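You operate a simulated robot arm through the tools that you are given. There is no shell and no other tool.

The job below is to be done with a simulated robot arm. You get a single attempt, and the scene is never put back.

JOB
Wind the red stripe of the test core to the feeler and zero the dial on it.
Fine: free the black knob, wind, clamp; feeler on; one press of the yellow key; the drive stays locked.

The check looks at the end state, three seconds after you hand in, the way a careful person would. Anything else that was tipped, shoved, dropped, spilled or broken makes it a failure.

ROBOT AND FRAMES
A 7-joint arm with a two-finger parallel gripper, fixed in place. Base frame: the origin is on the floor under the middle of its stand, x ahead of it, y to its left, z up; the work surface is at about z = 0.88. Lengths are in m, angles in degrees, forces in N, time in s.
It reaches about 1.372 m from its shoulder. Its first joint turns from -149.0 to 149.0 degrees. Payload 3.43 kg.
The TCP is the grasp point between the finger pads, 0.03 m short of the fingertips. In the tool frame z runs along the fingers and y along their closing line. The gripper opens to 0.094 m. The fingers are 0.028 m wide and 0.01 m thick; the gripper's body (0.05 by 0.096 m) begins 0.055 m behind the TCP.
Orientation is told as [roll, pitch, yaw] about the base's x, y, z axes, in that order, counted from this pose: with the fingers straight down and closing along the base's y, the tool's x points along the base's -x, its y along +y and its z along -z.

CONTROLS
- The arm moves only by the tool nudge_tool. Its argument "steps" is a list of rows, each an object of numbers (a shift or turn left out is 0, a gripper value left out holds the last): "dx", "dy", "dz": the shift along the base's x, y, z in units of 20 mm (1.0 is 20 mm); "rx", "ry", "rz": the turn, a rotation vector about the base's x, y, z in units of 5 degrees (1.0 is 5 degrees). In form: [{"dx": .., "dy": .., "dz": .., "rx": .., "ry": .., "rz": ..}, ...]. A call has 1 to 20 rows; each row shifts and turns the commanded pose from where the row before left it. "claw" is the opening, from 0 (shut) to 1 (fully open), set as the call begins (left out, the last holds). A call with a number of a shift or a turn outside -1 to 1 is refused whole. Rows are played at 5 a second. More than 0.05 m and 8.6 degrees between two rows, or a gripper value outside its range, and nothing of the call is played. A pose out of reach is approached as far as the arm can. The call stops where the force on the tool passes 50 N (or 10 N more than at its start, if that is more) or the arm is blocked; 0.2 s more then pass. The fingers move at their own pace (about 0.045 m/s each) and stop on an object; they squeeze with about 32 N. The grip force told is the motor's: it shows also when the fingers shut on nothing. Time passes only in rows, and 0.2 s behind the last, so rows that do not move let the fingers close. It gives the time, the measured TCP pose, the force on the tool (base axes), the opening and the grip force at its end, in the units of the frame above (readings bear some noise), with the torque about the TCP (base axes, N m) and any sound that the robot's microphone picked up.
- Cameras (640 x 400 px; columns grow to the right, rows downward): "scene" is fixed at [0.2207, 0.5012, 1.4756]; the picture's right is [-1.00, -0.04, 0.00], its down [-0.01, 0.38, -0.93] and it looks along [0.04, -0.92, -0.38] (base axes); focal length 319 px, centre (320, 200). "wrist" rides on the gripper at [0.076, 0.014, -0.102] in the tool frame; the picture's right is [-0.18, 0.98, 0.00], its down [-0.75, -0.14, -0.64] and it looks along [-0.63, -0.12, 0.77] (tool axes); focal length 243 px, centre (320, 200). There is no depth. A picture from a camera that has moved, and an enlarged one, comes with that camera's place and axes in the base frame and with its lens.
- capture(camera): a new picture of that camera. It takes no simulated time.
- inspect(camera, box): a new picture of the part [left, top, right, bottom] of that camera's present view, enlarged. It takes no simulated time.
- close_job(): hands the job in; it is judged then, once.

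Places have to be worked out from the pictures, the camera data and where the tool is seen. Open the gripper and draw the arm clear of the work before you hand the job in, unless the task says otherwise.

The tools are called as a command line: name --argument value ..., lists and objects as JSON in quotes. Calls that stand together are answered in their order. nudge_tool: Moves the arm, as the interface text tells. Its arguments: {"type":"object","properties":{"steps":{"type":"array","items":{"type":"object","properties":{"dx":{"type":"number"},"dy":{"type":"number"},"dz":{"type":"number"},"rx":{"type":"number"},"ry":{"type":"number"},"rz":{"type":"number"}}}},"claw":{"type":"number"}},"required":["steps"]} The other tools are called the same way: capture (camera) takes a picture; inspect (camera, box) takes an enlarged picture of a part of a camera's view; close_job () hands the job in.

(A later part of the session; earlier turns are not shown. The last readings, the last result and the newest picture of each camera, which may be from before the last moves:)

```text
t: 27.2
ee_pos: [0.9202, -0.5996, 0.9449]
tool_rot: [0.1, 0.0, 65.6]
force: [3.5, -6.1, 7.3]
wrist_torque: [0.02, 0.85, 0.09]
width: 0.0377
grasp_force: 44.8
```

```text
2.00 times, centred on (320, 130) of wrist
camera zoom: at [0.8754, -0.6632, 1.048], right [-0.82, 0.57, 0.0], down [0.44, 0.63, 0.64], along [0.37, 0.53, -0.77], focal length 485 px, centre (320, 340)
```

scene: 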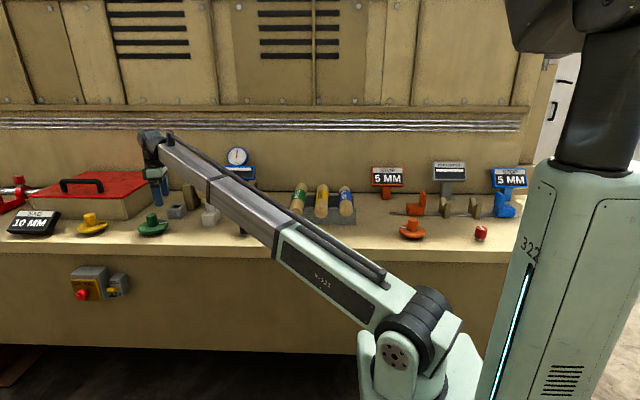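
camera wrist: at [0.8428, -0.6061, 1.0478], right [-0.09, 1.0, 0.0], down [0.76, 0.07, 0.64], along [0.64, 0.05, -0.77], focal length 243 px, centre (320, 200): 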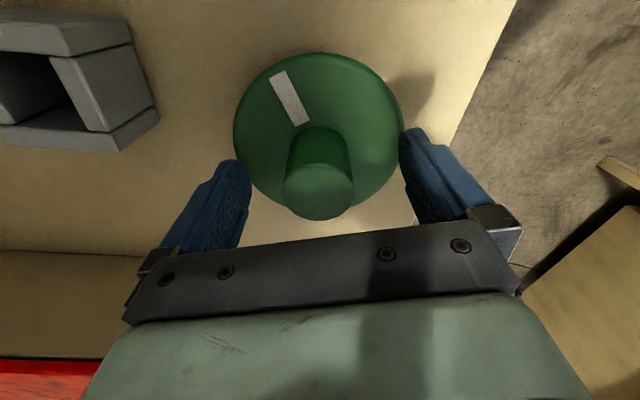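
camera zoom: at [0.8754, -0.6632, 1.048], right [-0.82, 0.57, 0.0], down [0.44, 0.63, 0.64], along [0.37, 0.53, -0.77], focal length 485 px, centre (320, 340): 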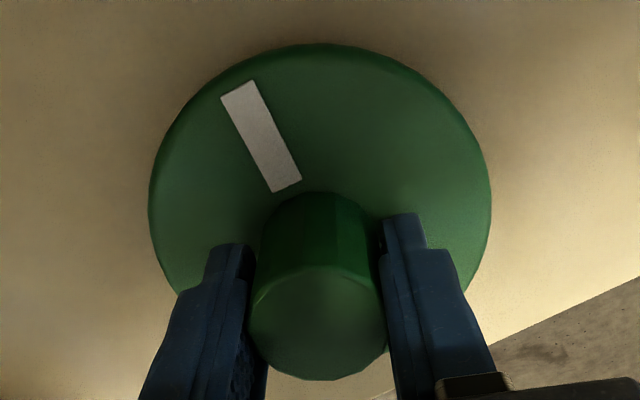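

Stripe centre is now about 11° above the horizontal facing the feeler. I turn another +11° and re-measure.

nudge_tool --steps '[{"rz": 1}, {"rz": 1}, {"rz": 0.2}, {}]'

inspect --camera "scene" --box '[220, 175, 260, 205]'

inspect --camera "scene" --box '[180, 170, 260, 220]'

```text
t: 28.2
ee_pos: [0.921, -0.5998, 0.9455]
tool_rot: [-0.2, 0.0, 76.5]
force: [-2.4, -1.1, 4.6]
wrist_torque: [-0.16, 0.65, -0.04]
width: 0.0378
grasp_force: 44.7
```

```text
13.33 times, centred on (240, 190) of scene
camera zoom: at [0.2207, 0.5012, 1.4756], right [-1.0, -0.04, 0.0], down [-0.01, 0.38, -0.93], along [0.04, -0.92, -0.38], focal length 4254 px, centre (1387, 333)
```

zoom: 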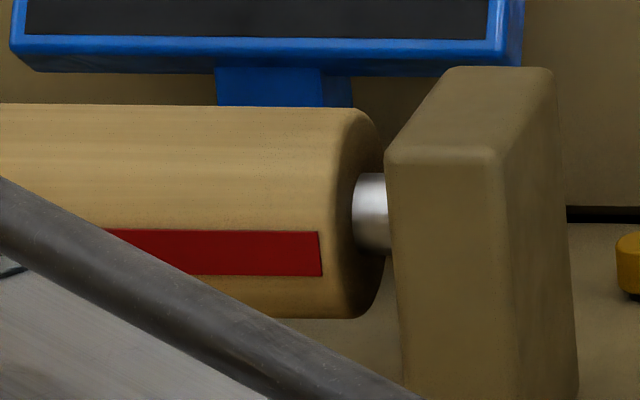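

```text
8.00 times, centred on (220, 195) of scene
camera zoom: at [0.2207, 0.5012, 1.4756], right [-1.0, -0.04, 0.0], down [-0.01, 0.38, -0.93], along [0.04, -0.92, -0.38], focal length 2552 px, centre (1120, 240)
```

zoom: 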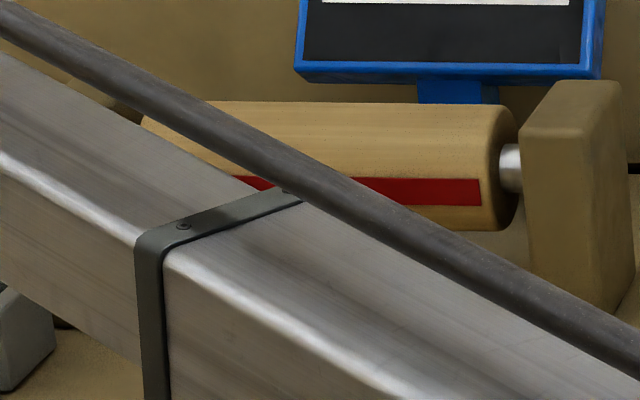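

Stripe centre now measures about -2° (±2°) relative to horizontal. I release the wheel and lift clear to inspect stripe and feeler tip unobstructed before clamping.

nudge_tool --steps '[{}, {}, {}, {}, {}, {"dz": 0.5}, {"dz": 1}, {"dz": 1}, {"dz": 1}, {"dz": 1}, {"dz": 1}, {"dz": 1}, {"dz": 1}, {"dz": 1}, {"dz": 1}]' --claw 1

capture --camera "scene"

capture --camera "wrist"

```text
t: 31.4
ee_pos: [0.921, -0.5991, 1.1344]
tool_rot: [0.0, 0.1, 76.5]
force: [0.0, -0.8, 0.0]
wrist_torque: [0.0, 0.03, 0.0]
width: 0.094
grasp_force: 0.1
```

```text
taken
```

scene: 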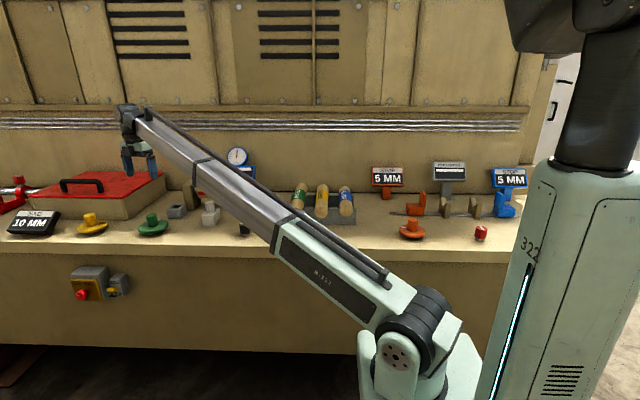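

```text
taken
camera wrist: at [0.8881, -0.6704, 1.2382], right [-0.91, 0.41, 0.0], down [0.31, 0.7, 0.64], along [0.26, 0.59, -0.77], focal length 243 px, centre (320, 200)
```

wrist: 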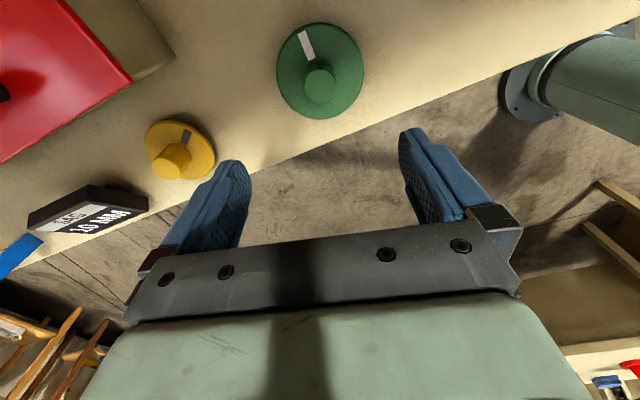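

The arm hides the core from the scene camera here. I travel back to roughly the starting pose, where both cameras see the core and feeler.

nudge_tool --steps '[{"dz": 1}, {"dz": 0.5, "dx": -0.9, "dy": -0.4, "rz": -0.9}, {"dx": -0.9, "dy": -0.5, "rz": -0.9}, {"dx": -0.9, "dy": -0.5, "rz": -0.9}, {"dx": -0.9, "dy": -0.5, "rz": -0.9}, {"dx": -0.9, "dy": -0.5, "rz": -0.9}, {"dx": -0.9, "dy": -0.5, "rz": -0.9}, {"dx": -0.9, "dy": -0.5, "rz": -0.9}, {"dx": -0.9, "dy": -0.5, "rz": -0.9}, {"dx": -0.9, "dy": -0.5, "rz": -0.9}, {"dx": -0.9, "dy": -0.5, "rz": -0.9}, {"dx": -0.9, "dy": -0.5, "rz": -0.9}, {"dx": -0.9, "dy": -0.5, "rz": -0.9}, {"dx": -0.9, "dy": -0.5, "rz": -0.9}, {"dx": -0.9, "dy": -0.5, "rz": -0.9}, {"dx": -0.9, "dy": -0.5, "rz": -0.9}, {"dx": -0.9, "dy": -0.5, "rz": -0.9}, {"dx": -0.9, "dy": -0.5, "rz": -0.9}]'

capture --camera "scene"

capture --camera "wrist"

```text
t: 35.2
ee_pos: [0.6146, -0.7668, 1.1656]
tool_rot: [0.0, 0.1, -0.1]
force: [0.8, -0.6, 0.8]
wrist_torque: [0.01, -0.02, -0.01]
width: 0.0943
grasp_force: 0.1
```

```text
taken
```

scene: 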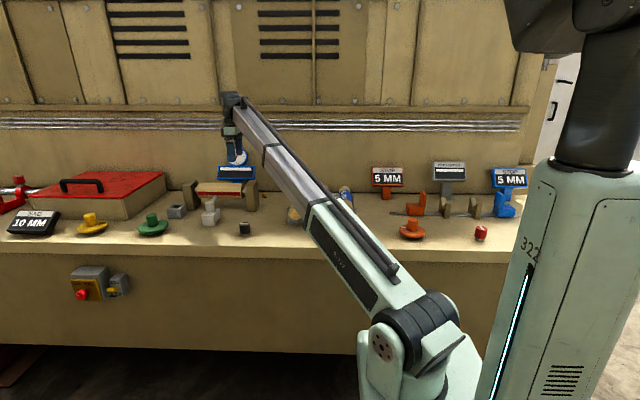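

```text
taken
camera wrist: at [0.538, -0.7534, 1.2684], right [0.19, 0.98, 0.0], down [0.75, -0.14, 0.64], along [0.63, -0.12, -0.77], focal length 243 px, centre (320, 200)
```

wrist: 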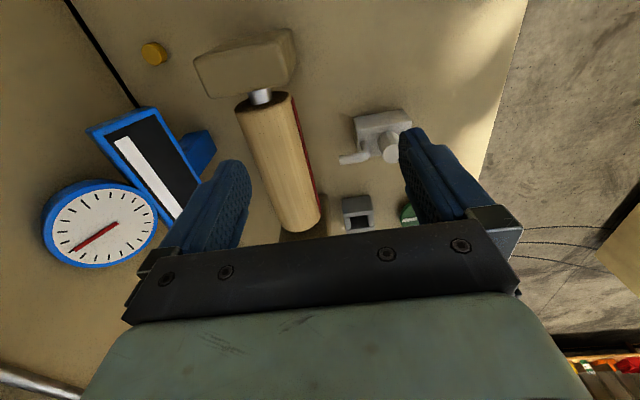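

The core and feeler are clear from both cameras; I zoom for measurement.

inspect --camera "scene" --box '[185, 170, 265, 230]'

inspect --camera "wrist" --box '[220, 70, 420, 240]'

inspect --camera "scene" --box '[195, 185, 225, 210]'

inspect --camera "wrist" --box '[320, 90, 420, 180]'

```text
6.67 times, centred on (225, 200) of scene
camera zoom: at [0.2207, 0.5012, 1.4756], right [-1.0, -0.04, 0.0], down [-0.01, 0.38, -0.93], along [0.04, -0.92, -0.38], focal length 2127 px, centre (953, 200)
```

zoom: 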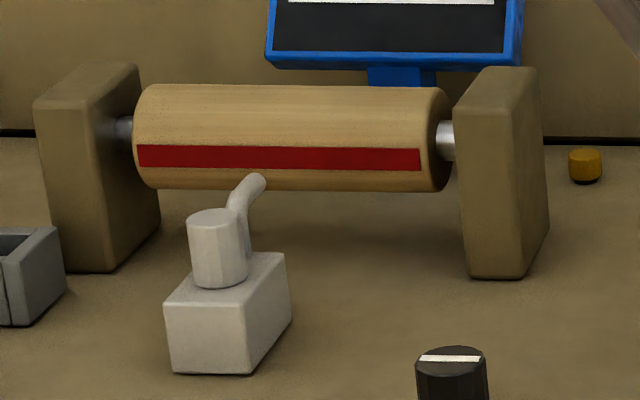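

```text
2.35 times, centred on (320, 155) of wrist
camera zoom: at [0.538, -0.7534, 1.2684], right [0.19, 0.98, 0.0], down [0.75, -0.14, 0.64], along [0.63, -0.12, -0.77], focal length 571 px, centre (320, 306)
```

zoom: 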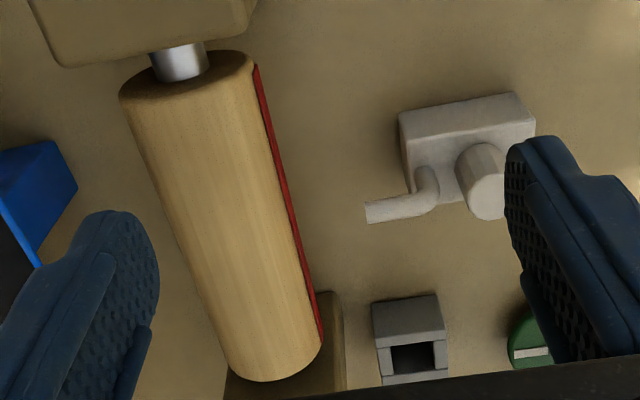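

```text
16.00 times, centred on (210, 198) of scene
camera zoom: at [0.2207, 0.5012, 1.4756], right [-1.0, -0.04, 0.0], down [-0.01, 0.38, -0.93], along [0.04, -0.92, -0.38], focal length 5105 px, centre (2080, 240)
```

zoom: 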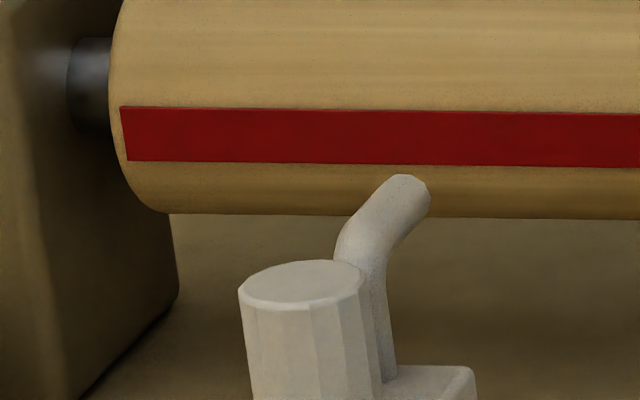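

```text
4.44 times, centred on (370, 135) of wrist
camera zoom: at [0.538, -0.7534, 1.2684], right [0.19, 0.98, 0.0], down [0.75, -0.14, 0.64], along [0.63, -0.12, -0.77], focal length 1078 px, centre (98, 489)
```

zoom: 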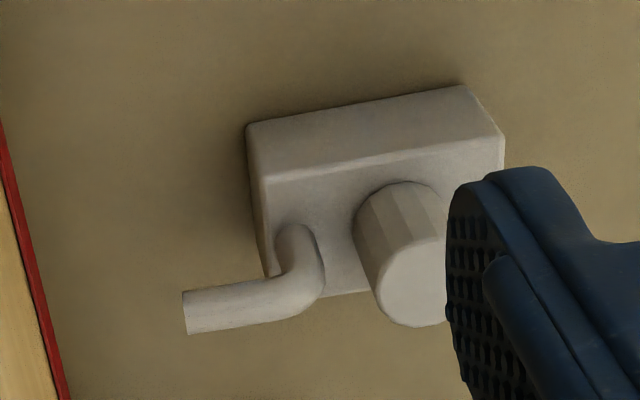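

Measured now: core axis y≈-0.840, z≈0.964, r≈0.036; feeler tip ≈(0.720,-0.759,0.964), so it will touch at ~0.6°, and the stripe centre is at ≈-1°: well centred. Next I go back to the black knob (yaw 90°) to clamp.

nudge_tool --steps '[{"dy": 1, "rz": 1}, {"dy": 1, "rz": 1}, {"dy": 1, "rz": 1}, {"dy": 1, "rz": 1}, {"dy": 1, "rz": 1}, {"dy": 1, "rz": 1}, {"dy": 1, "rz": 1}, {"dz": -1, "dx": -0.5, "dy": 0.4, "rz": 1}, {"dz": -1, "dx": -0.5, "dy": 0.4, "rz": 1}, {"dz": -1, "dx": -0.5, "dy": 0.4, "rz": 1}, {"dz": -1, "dx": -0.5, "dy": 0.4, "rz": 1}, {"dz": -1, "dx": -0.5, "dy": 0.4, "rz": 1}, {"dz": -1, "dx": -0.5, "dy": 0.3, "rz": 1}, {"rz": 1}, {"rz": 1}, {"rz": 1}, {"rz": 1}, {"rz": 1}]' --claw 1

capture --camera "wrist"

```text
t: 39.0
ee_pos: [0.5536, -0.5822, 1.0442]
tool_rot: [0.0, 0.0, 90.1]
force: [1.2, 0.1, -0.5]
wrist_torque: [0.0, -0.01, -0.02]
width: 0.0941
grasp_force: 0.0
```

```text
taken
camera wrist: at [0.5398, -0.6583, 1.1482], right [-0.98, 0.18, 0.0], down [0.14, 0.75, 0.64], along [0.12, 0.63, -0.77], focal length 243 px, centre (320, 200)
```

wrist: 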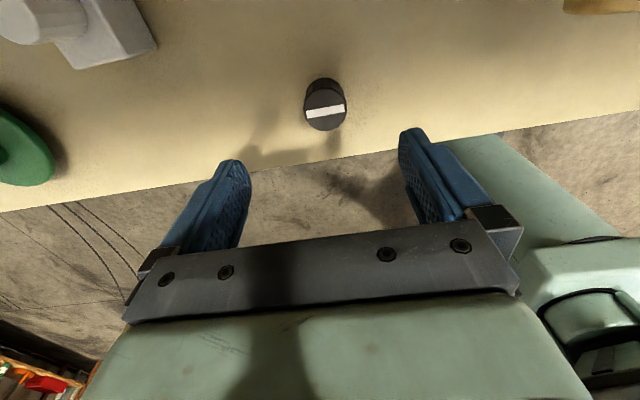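

The knob is in line below. I correct x/y slightly, descend to z≈0.920 and close.

nudge_tool --steps '[{"dx": -0.16, "dy": 0.08}, {"dz": -1}, {"dz": -1}, {"dz": -1}, {"dz": -1}, {"dz": -1}, {"dz": -0.7}, {"dz": -0.5}]' --claw 1

nudge_tool --steps '[{}, {}, {}, {}, {}, {}]' --claw 0.3

```text
t: 40.8
ee_pos: [0.5509, -0.5788, 0.9213]
tool_rot: [0.0, 0.0, 90.0]
force: [-0.2, -0.2, 0.6]
wrist_torque: [-0.05, 0.01, -0.01]
width: 0.094
grasp_force: 0.1
```

```text
t: 42.2
ee_pos: [0.5503, -0.5799, 0.9204]
tool_rot: [0.1, 0.1, 89.9]
force: [-16.1, 0.1, -4.3]
wrist_torque: [-0.11, -0.16, -0.05]
width: 0.0399
grasp_force: 44.8
```

Gripped (39.9 mm). I turn it clockwise in stages back to the clamped position.

nudge_tool --steps '[{"rz": -1, "dx": -0.05}, {"rz": -1}, {"rz": -1}, {"rz": -1}, {"rz": -1}, {"rz": -1}, {"rz": -1}, {"rz": -1}]'

nudge_tool --steps '[{"rz": -1}, {"rz": -1}, {"rz": -1}, {"rz": -1}, {"rz": -1}, {"rz": -1}, {"rz": -1}, {"rz": -1}]'

nudge_tool --steps '[{"rz": -1}, {"rz": -1}, {}]'

inspect --camera "wrist" --box '[220, 100, 420, 240]'

```text
t: 44.0
ee_pos: [0.5513, -0.5791, 0.9191]
tool_rot: [0.0, 0.0, 49.9]
force: [-11.8, 6.2, -14.2]
wrist_torque: [-0.07, -0.55, 0.0]
width: 0.0398
grasp_force: 45.3
```

```text
t: 45.8
ee_pos: [0.551, -0.58, 0.9204]
tool_rot: [0.0, 0.0, 9.9]
force: [-4.9, 7.1, -19.7]
wrist_torque: [-0.19, -0.27, -0.01]
width: 0.04
grasp_force: 45.1
```

```text
t: 46.6
ee_pos: [0.551, -0.5803, 0.9211]
tool_rot: [0.0, 0.1, -0.1]
force: [-1.7, 5.9, -16.1]
wrist_torque: [0.44, 0.25, -0.03]
width: 0.0399
grasp_force: 45.1
```

```text
2.86 times, centred on (320, 170) of wrist
camera zoom: at [0.474, -0.5661, 1.0237], right [0.19, 0.98, 0.0], down [0.75, -0.14, 0.64], along [0.63, -0.12, -0.77], focal length 693 px, centre (320, 286)
```

zoom: 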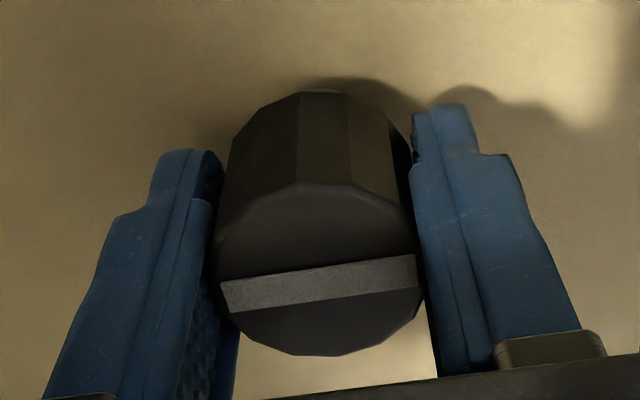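

At yaw 0 the torque is still small; I check gently for the clamp stop with a few more degrees.

nudge_tool --steps '[{"rz": -0.6}, {}]'

```text
t: 47.2
ee_pos: [0.551, -0.5806, 0.9216]
tool_rot: [0.0, 0.0, -3.0]
force: [-1.4, 4.3, -10.0]
wrist_torque: [0.68, 0.27, 0.68]
width: 0.0398
grasp_force: 45.6
```

Torque jumped to 0.68 N·m: the clamp stop is reached. I relax, open and lift clear, then check the core and knob.

nudge_tool --steps '[{"rz": 0.5}, {}]'

nudge_tool --steps '[{}, {}, {}, {}, {}, {"dz": 0.5}, {"dz": 1}, {"dz": 1}, {"dz": 1}, {"dz": 1}, {"dz": 1}, {"dz": 1}]' --claw 1

capture --camera "wrist"

inspect --camera "scene" --box '[185, 140, 285, 240]'

```text
t: 47.8
ee_pos: [0.551, -0.5794, 0.9207]
tool_rot: [0.0, 0.0, -0.5]
force: [-0.6, 4.4, -8.0]
wrist_torque: [0.67, 0.27, -0.1]
width: 0.0396
grasp_force: 44.8
```

```text
t: 50.4
ee_pos: [0.5506, -0.5809, 1.0506]
tool_rot: [0.0, 0.0, -0.5]
force: [-0.6, -0.3, -0.7]
wrist_torque: [-0.01, 0.0, 0.02]
width: 0.0938
grasp_force: 0.1
```

```text
taken
camera wrist: at [0.4742, -0.5654, 1.1546], right [0.19, 0.98, 0.0], down [0.75, -0.15, 0.64], along [0.63, -0.12, -0.77], focal length 243 px, centre (320, 200)
```

wrist: 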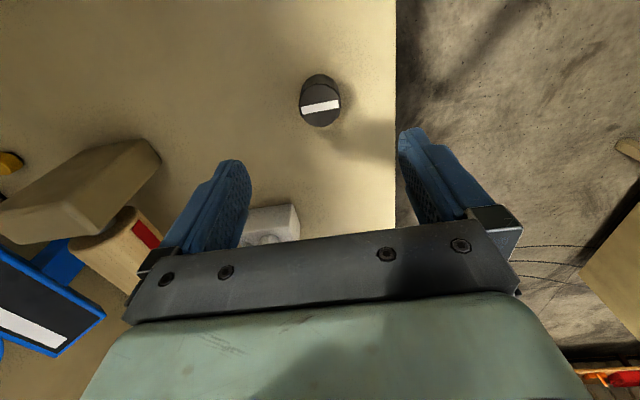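

```text
4.00 times, centred on (235, 190) of scene
camera zoom: at [0.2207, 0.5012, 1.4756], right [-1.0, -0.04, 0.0], down [-0.01, 0.38, -0.93], along [0.04, -0.92, -0.38], focal length 1276 px, centre (660, 240)
```

zoom: 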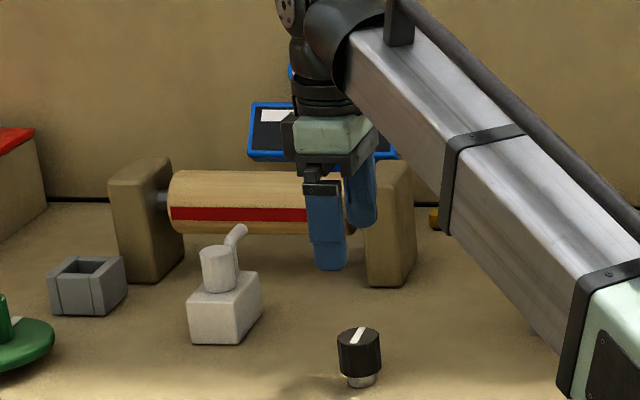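

Stripe unchanged and knob mark is back along y (clamped). Now the feeler: its cylinder handle is at (0.7215,-0.685), z 0.924–0.967. I approach from above with yaw -90° so fingers close along x, and the camera faces the core.

nudge_tool --steps '[{"dx": 0.475, "dy": -0.28, "rz": -1}, {"dx": 0.475, "dy": -0.28, "rz": -1}, {"dx": 0.475, "dy": -0.28, "rz": -1}, {"dx": 0.475, "dy": -0.28, "rz": -1}, {"dx": 0.475, "dy": -0.28, "rz": -1}, {"dx": 0.475, "dy": -0.28, "rz": -1}, {"dx": 0.475, "dy": -0.28, "rz": -1}, {"dx": 0.475, "dy": -0.28, "rz": -1}, {"dx": 0.475, "dy": -0.28, "rz": -1}, {"dx": 0.475, "dy": -0.28, "rz": -1}, {"dx": 0.475, "dy": -0.28, "rz": -1}, {"dx": 0.475, "dy": -0.28, "rz": -1}, {"dx": 0.475, "dy": -0.28, "rz": -1}, {"dx": 0.475, "dy": -0.28, "rz": -1}, {"dx": 0.475, "dy": -0.28, "rz": -1}, {"dx": 0.475, "dy": -0.28, "rz": -1}, {"dx": 0.475, "dy": -0.28, "rz": -1}, {"dx": 0.475, "dy": -0.28, "rz": -0.9}]' --claw 1

capture --camera "wrist"

capture --camera "scene"

```text
t: 54.2
ee_pos: [0.7216, -0.6802, 1.0508]
tool_rot: [0.0, 0.0, -90.1]
force: [0.7, 0.3, 0.0]
wrist_torque: [0.01, 0.02, 0.0]
width: 0.0939
grasp_force: 0.0
```

```text
taken
camera wrist: at [0.7355, -0.605, 1.154], right [0.98, -0.19, 0.0], down [-0.14, -0.75, 0.64], along [-0.12, -0.63, -0.77], focal length 243 px, centre (320, 200)
```

wrist: 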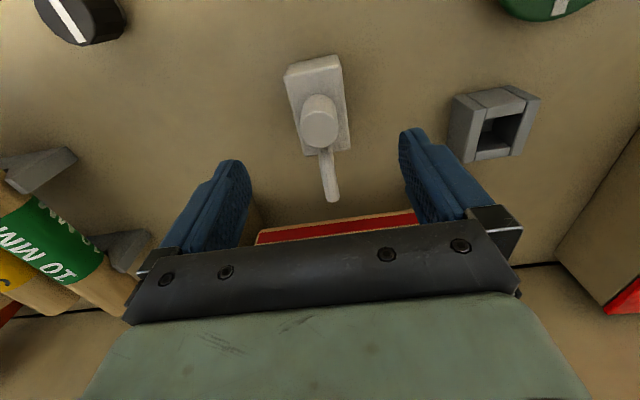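

```text
taken
```

scene: 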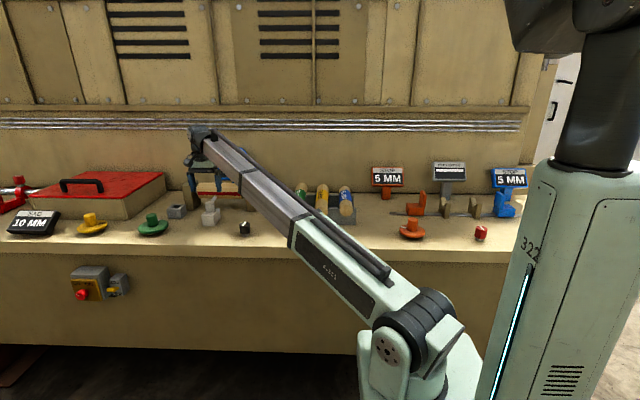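

Excellent view of feeler and stripe. I zoom in to fix the cylinder's position.

inspect --camera "wrist" --box '[240, 40, 420, 240]'

inspect --camera "scene" --box '[185, 180, 245, 230]'

```text
2.00 times, centred on (330, 140) of wrist
camera zoom: at [0.7355, -0.605, 1.154], right [0.98, -0.19, 0.0], down [-0.14, -0.75, 0.64], along [-0.12, -0.63, -0.77], focal length 485 px, centre (300, 320)
```

zoom: 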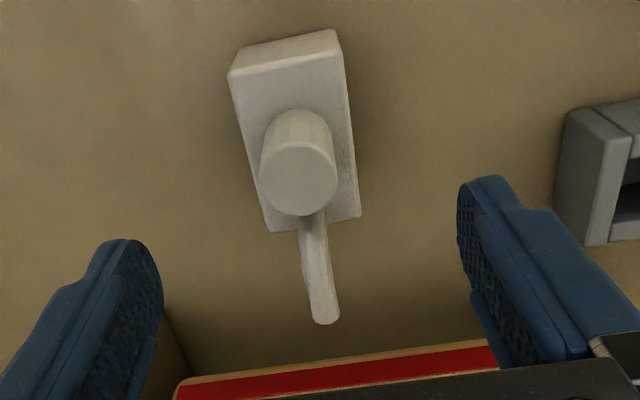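

```text
8.00 times, centred on (215, 205) of scene
camera zoom: at [0.2207, 0.5012, 1.4756], right [-1.0, -0.04, 0.0], down [-0.01, 0.38, -0.93], along [0.04, -0.92, -0.38], focal length 2552 px, centre (1160, 160)
```

zoom: 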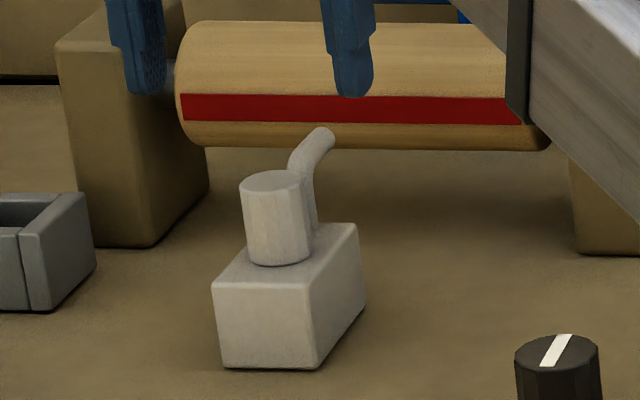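

Cylinder centre ≈(0.720,-0.685), top ≈0.968, diameter ≈32 mm. I correct, descend to TCP z≈0.960 (tips 6 mm above the block), and look.

nudge_tool --steps '[{"dx": -0.07, "dy": -0.22}, {"dz": -1}, {"dz": -1}, {"dz": -1}, {"dz": -1}, {"dz": -0.54}]' --claw 1

capture --camera "wrist"

inspect --camera "scene" --box '[185, 180, 245, 230]'

```text
t: 55.6
ee_pos: [0.7206, -0.6847, 0.959]
tool_rot: [0.0, 0.0, -90.0]
force: [-0.1, -0.1, -0.8]
wrist_torque: [0.03, 0.0, -0.01]
width: 0.0938
grasp_force: 0.1
```

```text
taken
camera wrist: at [0.7339, -0.6092, 1.0627], right [0.98, -0.18, 0.0], down [-0.14, -0.75, 0.64], along [-0.12, -0.63, -0.77], focal length 243 px, centre (320, 200)
```

wrist: 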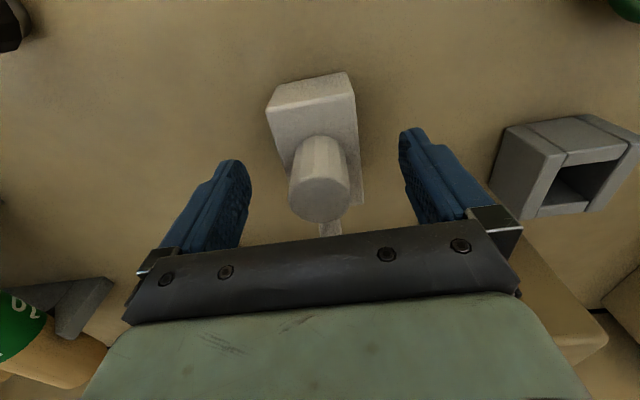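

```text
8.00 times, centred on (215, 205) of scene
camera zoom: at [0.2207, 0.5012, 1.4756], right [-1.0, -0.04, 0.0], down [-0.01, 0.38, -0.93], along [0.04, -0.92, -0.38], focal length 2552 px, centre (1160, 160)
```

zoom: 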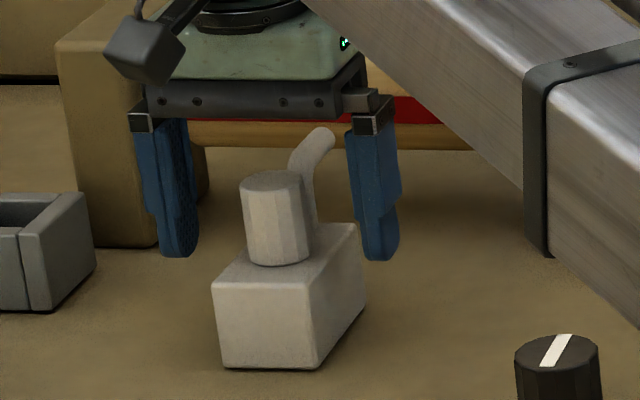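

Fingers straddle the handle, rod is clear. I close on it.

nudge_tool --steps '[{}, {}, {}, {}, {}, {}]' --claw 0.22

inspect --camera "scene" --box '[185, 140, 265, 230]'

```text
t: 57.0
ee_pos: [0.7203, -0.6847, 0.9586]
tool_rot: [0.1, 0.0, -90.1]
force: [0.0, -0.3, -0.6]
wrist_torque: [-0.02, -0.01, 0.07]
width: 0.0498
grasp_force: 44.8
```

```text
4.44 times, centred on (225, 185) of scene
camera zoom: at [0.2207, 0.5012, 1.4756], right [-1.0, -0.04, 0.0], down [-0.01, 0.38, -0.93], along [0.04, -0.92, -0.38], focal length 1418 px, centre (742, 267)
```

zoom: 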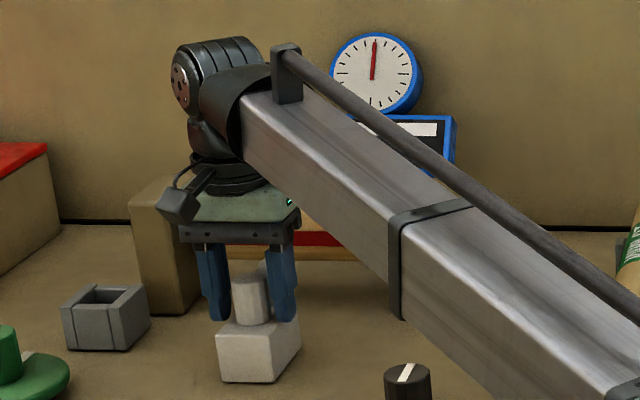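

The width stopped at 49.8 mm — that is the block's width, so the tips caught the block edges. I reopen, raise 9 mm and close again on the cylinder itself.

nudge_tool --steps '[{}, {}, {}, {}, {"dz": 0.45}, {}]' --claw 0.8

nudge_tool --steps '[{}, {}, {}, {}, {}, {}]' --claw 0.22

inspect --camera "scene" --box '[185, 180, 245, 230]'

```text
t: 58.4
ee_pos: [0.7204, -0.6855, 0.9679]
tool_rot: [-0.1, 0.0, -89.9]
force: [-0.5, 0.2, 0.2]
wrist_torque: [-0.02, -0.01, -0.04]
width: 0.0753
grasp_force: 0.0
```

```text
t: 59.8
ee_pos: [0.7194, -0.6847, 0.9687]
tool_rot: [0.1, 0.0, -90.0]
force: [1.6, -1.2, -0.8]
wrist_torque: [-0.03, -0.63, 0.02]
width: 0.0317
grasp_force: 45.1
```

```text
8.00 times, centred on (215, 205) of scene
camera zoom: at [0.2207, 0.5012, 1.4756], right [-1.0, -0.04, 0.0], down [-0.01, 0.38, -0.93], along [0.04, -0.92, -0.38], focal length 2552 px, centre (1160, 160)
```

zoom: 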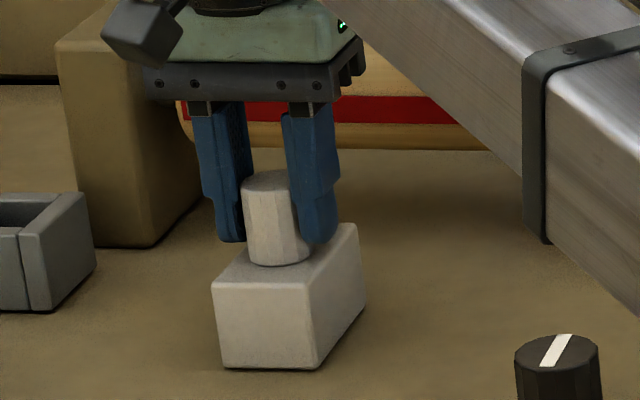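

Now gripping the cylinder (31.7 mm). I try a gentle slide of 6 mm toward the core (-y) and watch the forces.

nudge_tool --steps '[{"dy": -0.1}, {"dy": -0.1}, {"dy": -0.1}, {}]'

inspect --camera "scene" --box '[185, 180, 245, 230]'

capture --camera "wrist"

```text
t: 60.8
ee_pos: [0.7197, -0.6913, 0.968]
tool_rot: [-0.1, 0.0, -90.0]
force: [-2.0, 2.4, -4.6]
wrist_torque: [-0.22, -0.86, 0.01]
width: 0.0317
grasp_force: 44.6
```

```text
8.00 times, centred on (215, 205) of scene
camera zoom: at [0.2207, 0.5012, 1.4756], right [-1.0, -0.04, 0.0], down [-0.01, 0.38, -0.93], along [0.04, -0.92, -0.38], focal length 2552 px, centre (1160, 160)
```

zoom: 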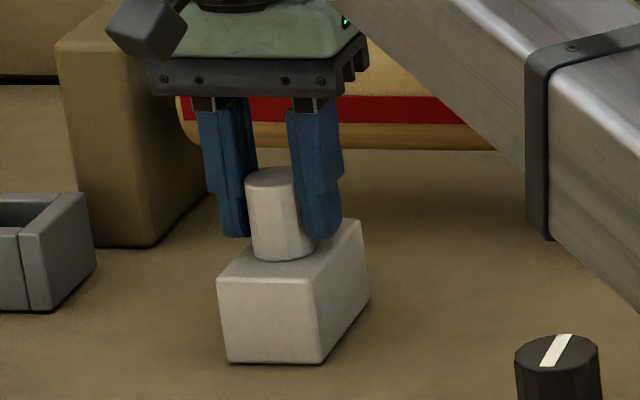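

```text
taken
camera wrist: at [0.734, -0.6154, 1.0718], right [0.98, -0.18, 0.0], down [-0.14, -0.75, 0.64], along [-0.12, -0.63, -0.77], focal length 243 px, centre (320, 200)
```

wrist: 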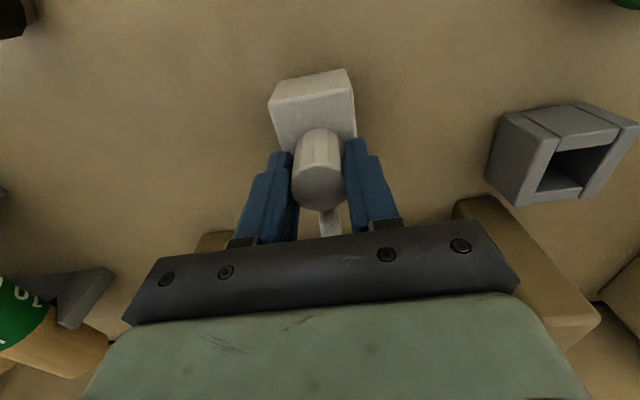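

The feeler slides freely along -y (≈2 N). About 39 mm remain; I slide 32 mm more, then approach contact in small steps.

nudge_tool --steps '[{"dy": -0.4}, {"dy": -0.4}, {"dy": -0.4}, {"dy": -0.4}, {}]'

inspect --camera "scene" --box '[185, 140, 265, 230]'

inspect --camera "wrist" --box '[220, 50, 440, 250]'

```text
t: 62.0
ee_pos: [0.7213, -0.7228, 0.9682]
tool_rot: [0.0, 0.0, -90.0]
force: [-2.3, -1.0, -6.0]
wrist_torque: [0.46, -0.51, -0.13]
width: 0.0317
grasp_force: 45.4
```

```text
4.44 times, centred on (225, 185) of scene
camera zoom: at [0.2207, 0.5012, 1.4756], right [-1.0, -0.04, 0.0], down [-0.01, 0.38, -0.93], along [0.04, -0.92, -0.38], focal length 1418 px, centre (742, 267)
```

zoom: 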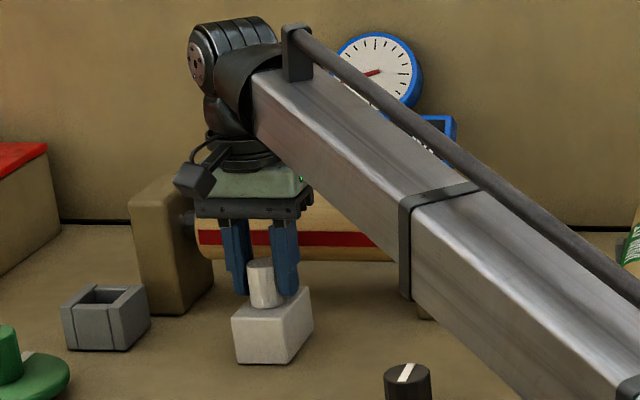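

```text
2.00 times, centred on (330, 150) of wrist
camera zoom: at [0.734, -0.6479, 1.0719], right [0.98, -0.18, 0.0], down [-0.14, -0.75, 0.64], along [-0.12, -0.63, -0.77], focal length 485 px, centre (300, 300)
```

zoom: 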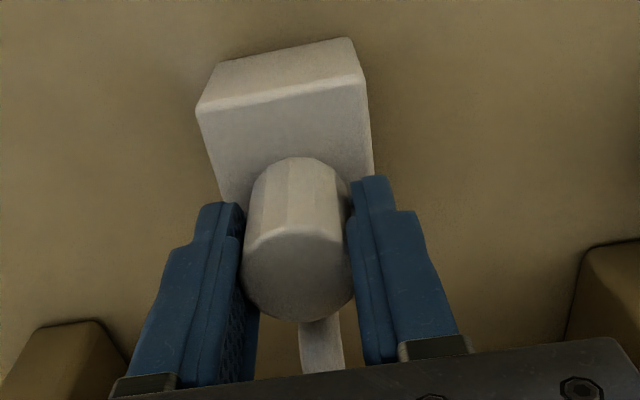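

The dial needle has moved and the display shows something, so the feeler is engaging. I look at the dial closer and then continue in 1 mm steps until contact.

inspect --camera "scene" --box '[215, 140, 265, 180]'

nudge_tool --steps '[{"dy": -0.1}, {"dy": -0.1}, {}]'

inspect --camera "scene" --box '[215, 140, 265, 180]'

```text
10.00 times, centred on (240, 160) of scene
camera zoom: at [0.2207, 0.5012, 1.4756], right [-1.0, -0.04, 0.0], down [-0.01, 0.38, -0.93], along [0.04, -0.92, -0.38], focal length 3190 px, centre (1120, 600)
```

zoom: 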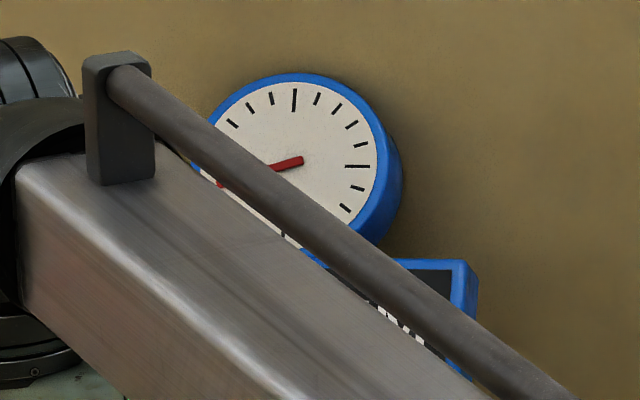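

```text
t: 62.8
ee_pos: [0.7196, -0.7276, 0.9677]
tool_rot: [0.1, 0.0, -90.0]
force: [-4.4, 1.3, -7.8]
wrist_torque: [0.09, -0.77, 0.0]
width: 0.0321
grasp_force: 45.1
```

```text
10.00 times, centred on (240, 160) of scene
camera zoom: at [0.2207, 0.5012, 1.4756], right [-1.0, -0.04, 0.0], down [-0.01, 0.38, -0.93], along [0.04, -0.92, -0.38], focal length 3190 px, centre (1120, 600)
```

zoom: 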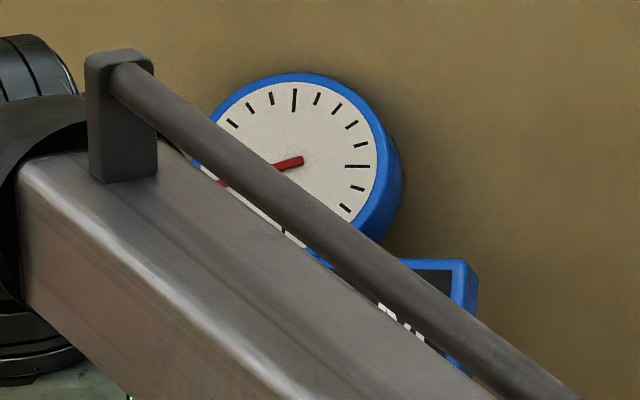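

The dial reads steadily; the feeler still moves with low force (tip ≈ -0.802). I continue with 1 mm steps to reach actual contact.

nudge_tool --steps '[{"dy": -0.05}, {"dy": -0.05}, {}]'

inspect --camera "wrist" --box '[220, 50, 440, 250]'

inspect --camera "scene" --box '[185, 170, 245, 225]'

```text
t: 63.6
ee_pos: [0.7202, -0.7287, 0.9695]
tool_rot: [-0.1, 0.0, -90.1]
force: [-6.0, 10.1, -8.7]
wrist_torque: [-1.01, -0.68, -0.13]
width: 0.0315
grasp_force: 44.8
```

```text
2.00 times, centred on (330, 150) of wrist
camera zoom: at [0.734, -0.6525, 1.0719], right [0.98, -0.18, 0.0], down [-0.14, -0.75, 0.64], along [-0.12, -0.63, -0.77], focal length 485 px, centre (300, 300)
```

zoom: 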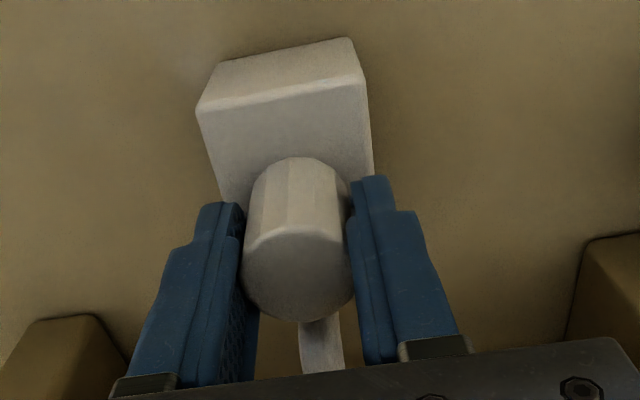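

```text
7.27 times, centred on (215, 198) of scene
camera zoom: at [0.2207, 0.5012, 1.4756], right [-1.0, -0.04, 0.0], down [-0.01, 0.38, -0.93], along [0.04, -0.92, -0.38], focal length 2320 px, centre (1084, 218)
```

zoom: 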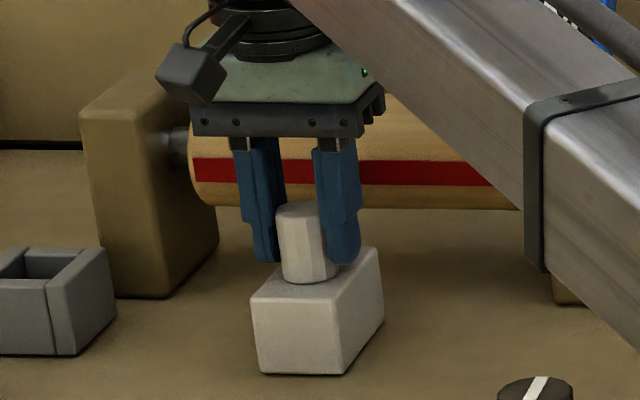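

Contact felt: +10 N in y with the tip at ≈ -0.803, i.e. on the core surface. I open, rise straight up, and inspect.

nudge_tool --steps '[{}, {}, {}, {}, {}, {"dz": 0.5}, {"dz": 1}, {"dz": 1}, {"dz": 1}, {"dz": 1}, {"dz": 1}, {"dz": 1}, {"dz": 1}, {"dz": 1}, {"dz": 1}]' --claw 0.8

capture --camera "wrist"

inspect --camera "scene" --box '[185, 140, 285, 230]'

```text
t: 66.8
ee_pos: [0.7194, -0.7301, 1.1588]
tool_rot: [0.0, -0.1, -90.1]
force: [-0.4, -1.1, 0.3]
wrist_torque: [0.02, 0.02, 0.0]
width: 0.0753
grasp_force: 0.0
```

```text
taken
camera wrist: at [0.7335, -0.6533, 1.2625], right [0.98, -0.18, 0.0], down [-0.14, -0.75, 0.64], along [-0.12, -0.63, -0.77], focal length 243 px, centre (320, 200)
```

wrist: 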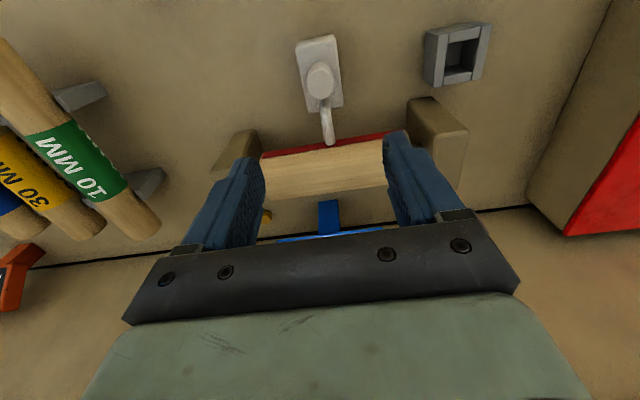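

```text
4.44 times, centred on (235, 185) of scene
camera zoom: at [0.2207, 0.5012, 1.4756], right [-1.0, -0.04, 0.0], down [-0.01, 0.38, -0.93], along [0.04, -0.92, -0.38], focal length 1418 px, centre (698, 267)
```

zoom: 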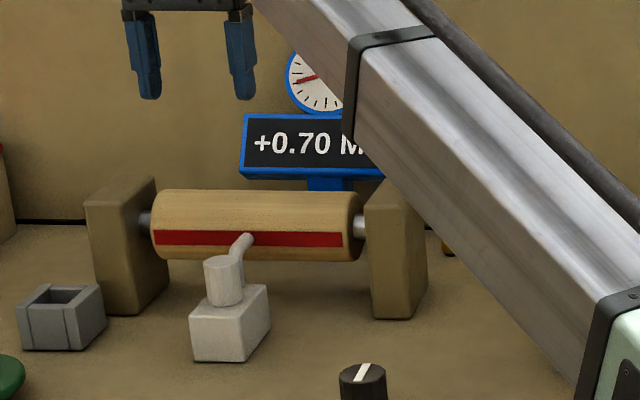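

The display now reads +0.70 MM and the feeler rests on the stripe. I zoom on the contact for confirmation.

inspect --camera "scene" --box '[215, 180, 265, 215]'

inspect --camera "scene" --box '[185, 175, 245, 225]'

inspect --camera "wrist" --box '[240, 20, 440, 160]'

```text
11.43 times, centred on (240, 198) of scene
camera zoom: at [0.2207, 0.5012, 1.4756], right [-1.0, -0.04, 0.0], down [-0.01, 0.38, -0.93], along [0.04, -0.92, -0.38], focal length 3646 px, centre (1234, 229)
```

zoom: 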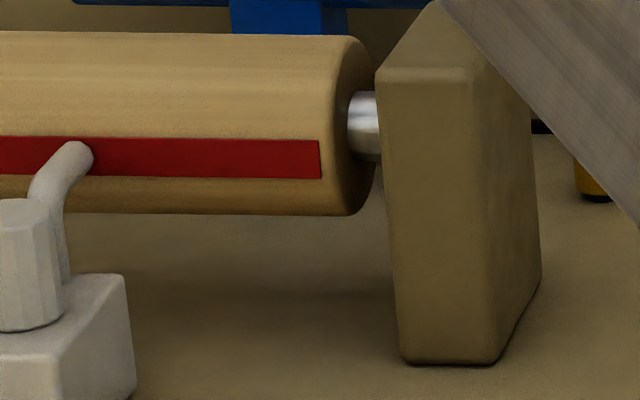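

```text
8.00 times, centred on (215, 200) of scene
camera zoom: at [0.2207, 0.5012, 1.4756], right [-1.0, -0.04, 0.0], down [-0.01, 0.38, -0.93], along [0.04, -0.92, -0.38], focal length 2552 px, centre (1160, 200)
```

zoom: 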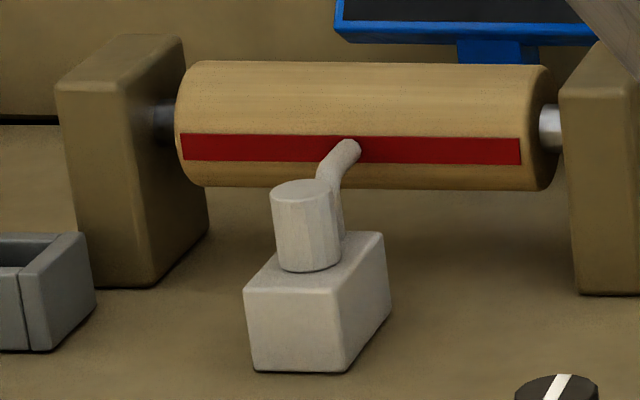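

```text
2.86 times, centred on (340, 90) of wrist
camera zoom: at [0.7335, -0.6533, 1.2625], right [0.98, -0.18, 0.0], down [-0.14, -0.75, 0.64], along [-0.12, -0.63, -0.77], focal length 693 px, centre (263, 514)
```

zoom: 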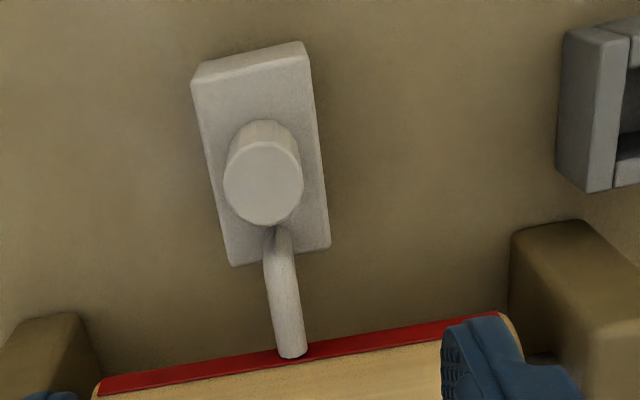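

The feeler tip sits on the middle of the stripe. Next is the yellow key at about (0.554,-0.976), top z≈0.902; before reaching there I check heights of the spare cores that the arm will pass over.

inspect --camera "scene" --box '[260, 160, 380, 240]'

inspect --camera "wrist" --box '[0, 20, 220, 280]'

```text
5.00 times, centred on (320, 200) of scene
camera zoom: at [0.2207, 0.5012, 1.4756], right [-1.0, -0.04, 0.0], down [-0.01, 0.38, -0.93], along [0.04, -0.92, -0.38], focal length 1595 px, centre (320, 200)
```

zoom: 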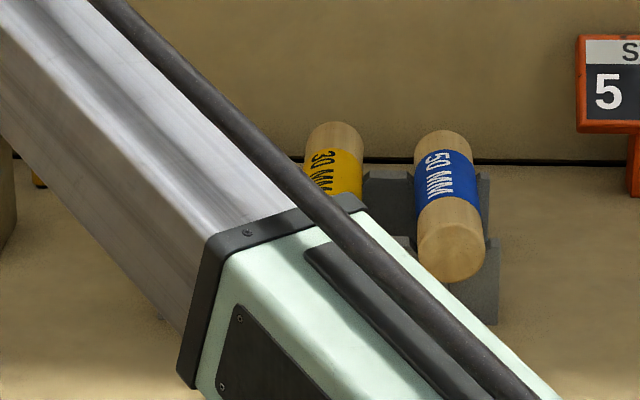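

```text
1.54 times, centred on (110, 150) of wrist
camera zoom: at [0.7335, -0.6533, 1.2625], right [0.98, -0.18, 0.0], down [-0.14, -0.75, 0.64], along [-0.12, -0.63, -0.77], focal length 373 px, centre (643, 277)
```

zoom: 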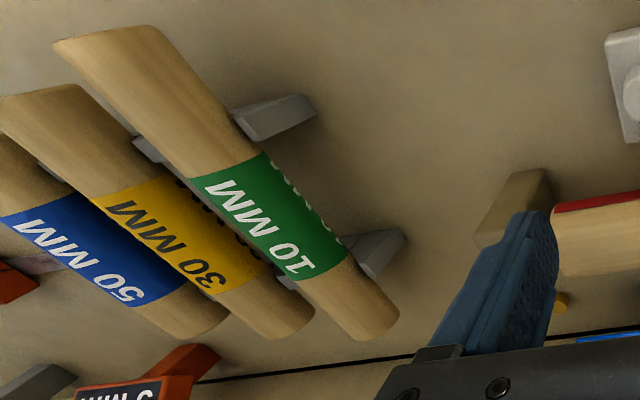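

Spare cores' tops are about z 0.98–1.0; my estimate of the arm underside there during the press is ≈1.02+, so I'll keep the tool vertical and proceed stepwise. I close the fingers, turn to yaw 0 and move to (0.50,-0.86,1.08), beside the key.

nudge_tool --steps '[{"dx": -0.61, "dy": -0.36, "rz": 1}, {"dx": -0.61, "dy": -0.36, "rz": 1}, {"dx": -0.61, "dy": -0.36, "rz": 1}, {"dx": -0.61, "dy": -0.36, "rz": 1}, {"dx": -0.61, "dy": -0.36, "rz": 1}, {"dx": -0.61, "dy": -0.36, "rz": 1}, {"dx": -0.61, "dy": -0.36, "rz": 1}, {"dx": -0.61, "dy": -0.36, "rz": 1}, {"dx": -0.61, "dy": -0.36, "rz": 1}, {"dx": -0.61, "dy": -0.36, "rz": 1}, {"dx": -0.61, "dy": -0.36, "rz": 1, "dz": -0.3}, {"dx": -0.61, "dy": -0.36, "rz": 1, "dz": -0.3}, {"dx": -0.61, "dy": -0.36, "rz": 1, "dz": -0.5}, {"dx": -0.61, "dy": -0.36, "rz": 1, "dz": -0.5}, {"dx": -0.61, "dy": -0.36, "rz": 1, "dz": -0.5}, {"dx": -0.61, "dy": -0.36, "rz": 1, "dz": -0.5}, {"dx": -0.61, "dy": -0.36, "rz": 1, "dz": -0.5}, {"dx": -0.61, "dy": -0.36, "rz": 1, "dz": -0.5}]' --claw 0

capture --camera "wrist"

capture --camera "scene"

```text
t: 70.6
ee_pos: [0.4998, -0.8587, 1.0865]
tool_rot: [0.0, 0.0, 0.1]
force: [-0.1, -1.2, -0.4]
wrist_torque: [0.0, 0.01, -0.02]
width: 0.0003
grasp_force: 31.8
```

```text
taken
camera wrist: at [0.4235, -0.8449, 1.1902], right [0.18, 0.98, 0.0], down [0.75, -0.14, 0.64], along [0.63, -0.12, -0.77], focal length 243 px, centre (320, 200)
```

wrist: 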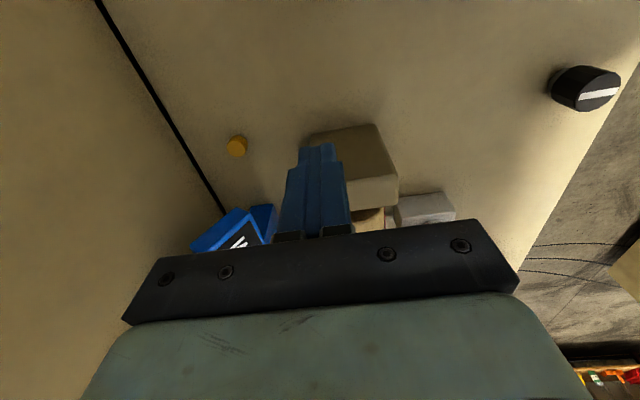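

```text
taken
```

scene: 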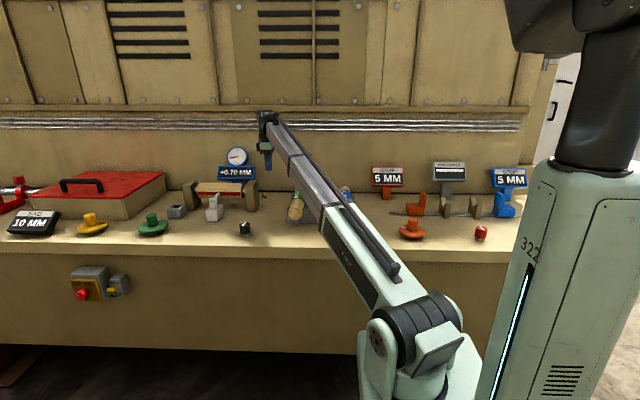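

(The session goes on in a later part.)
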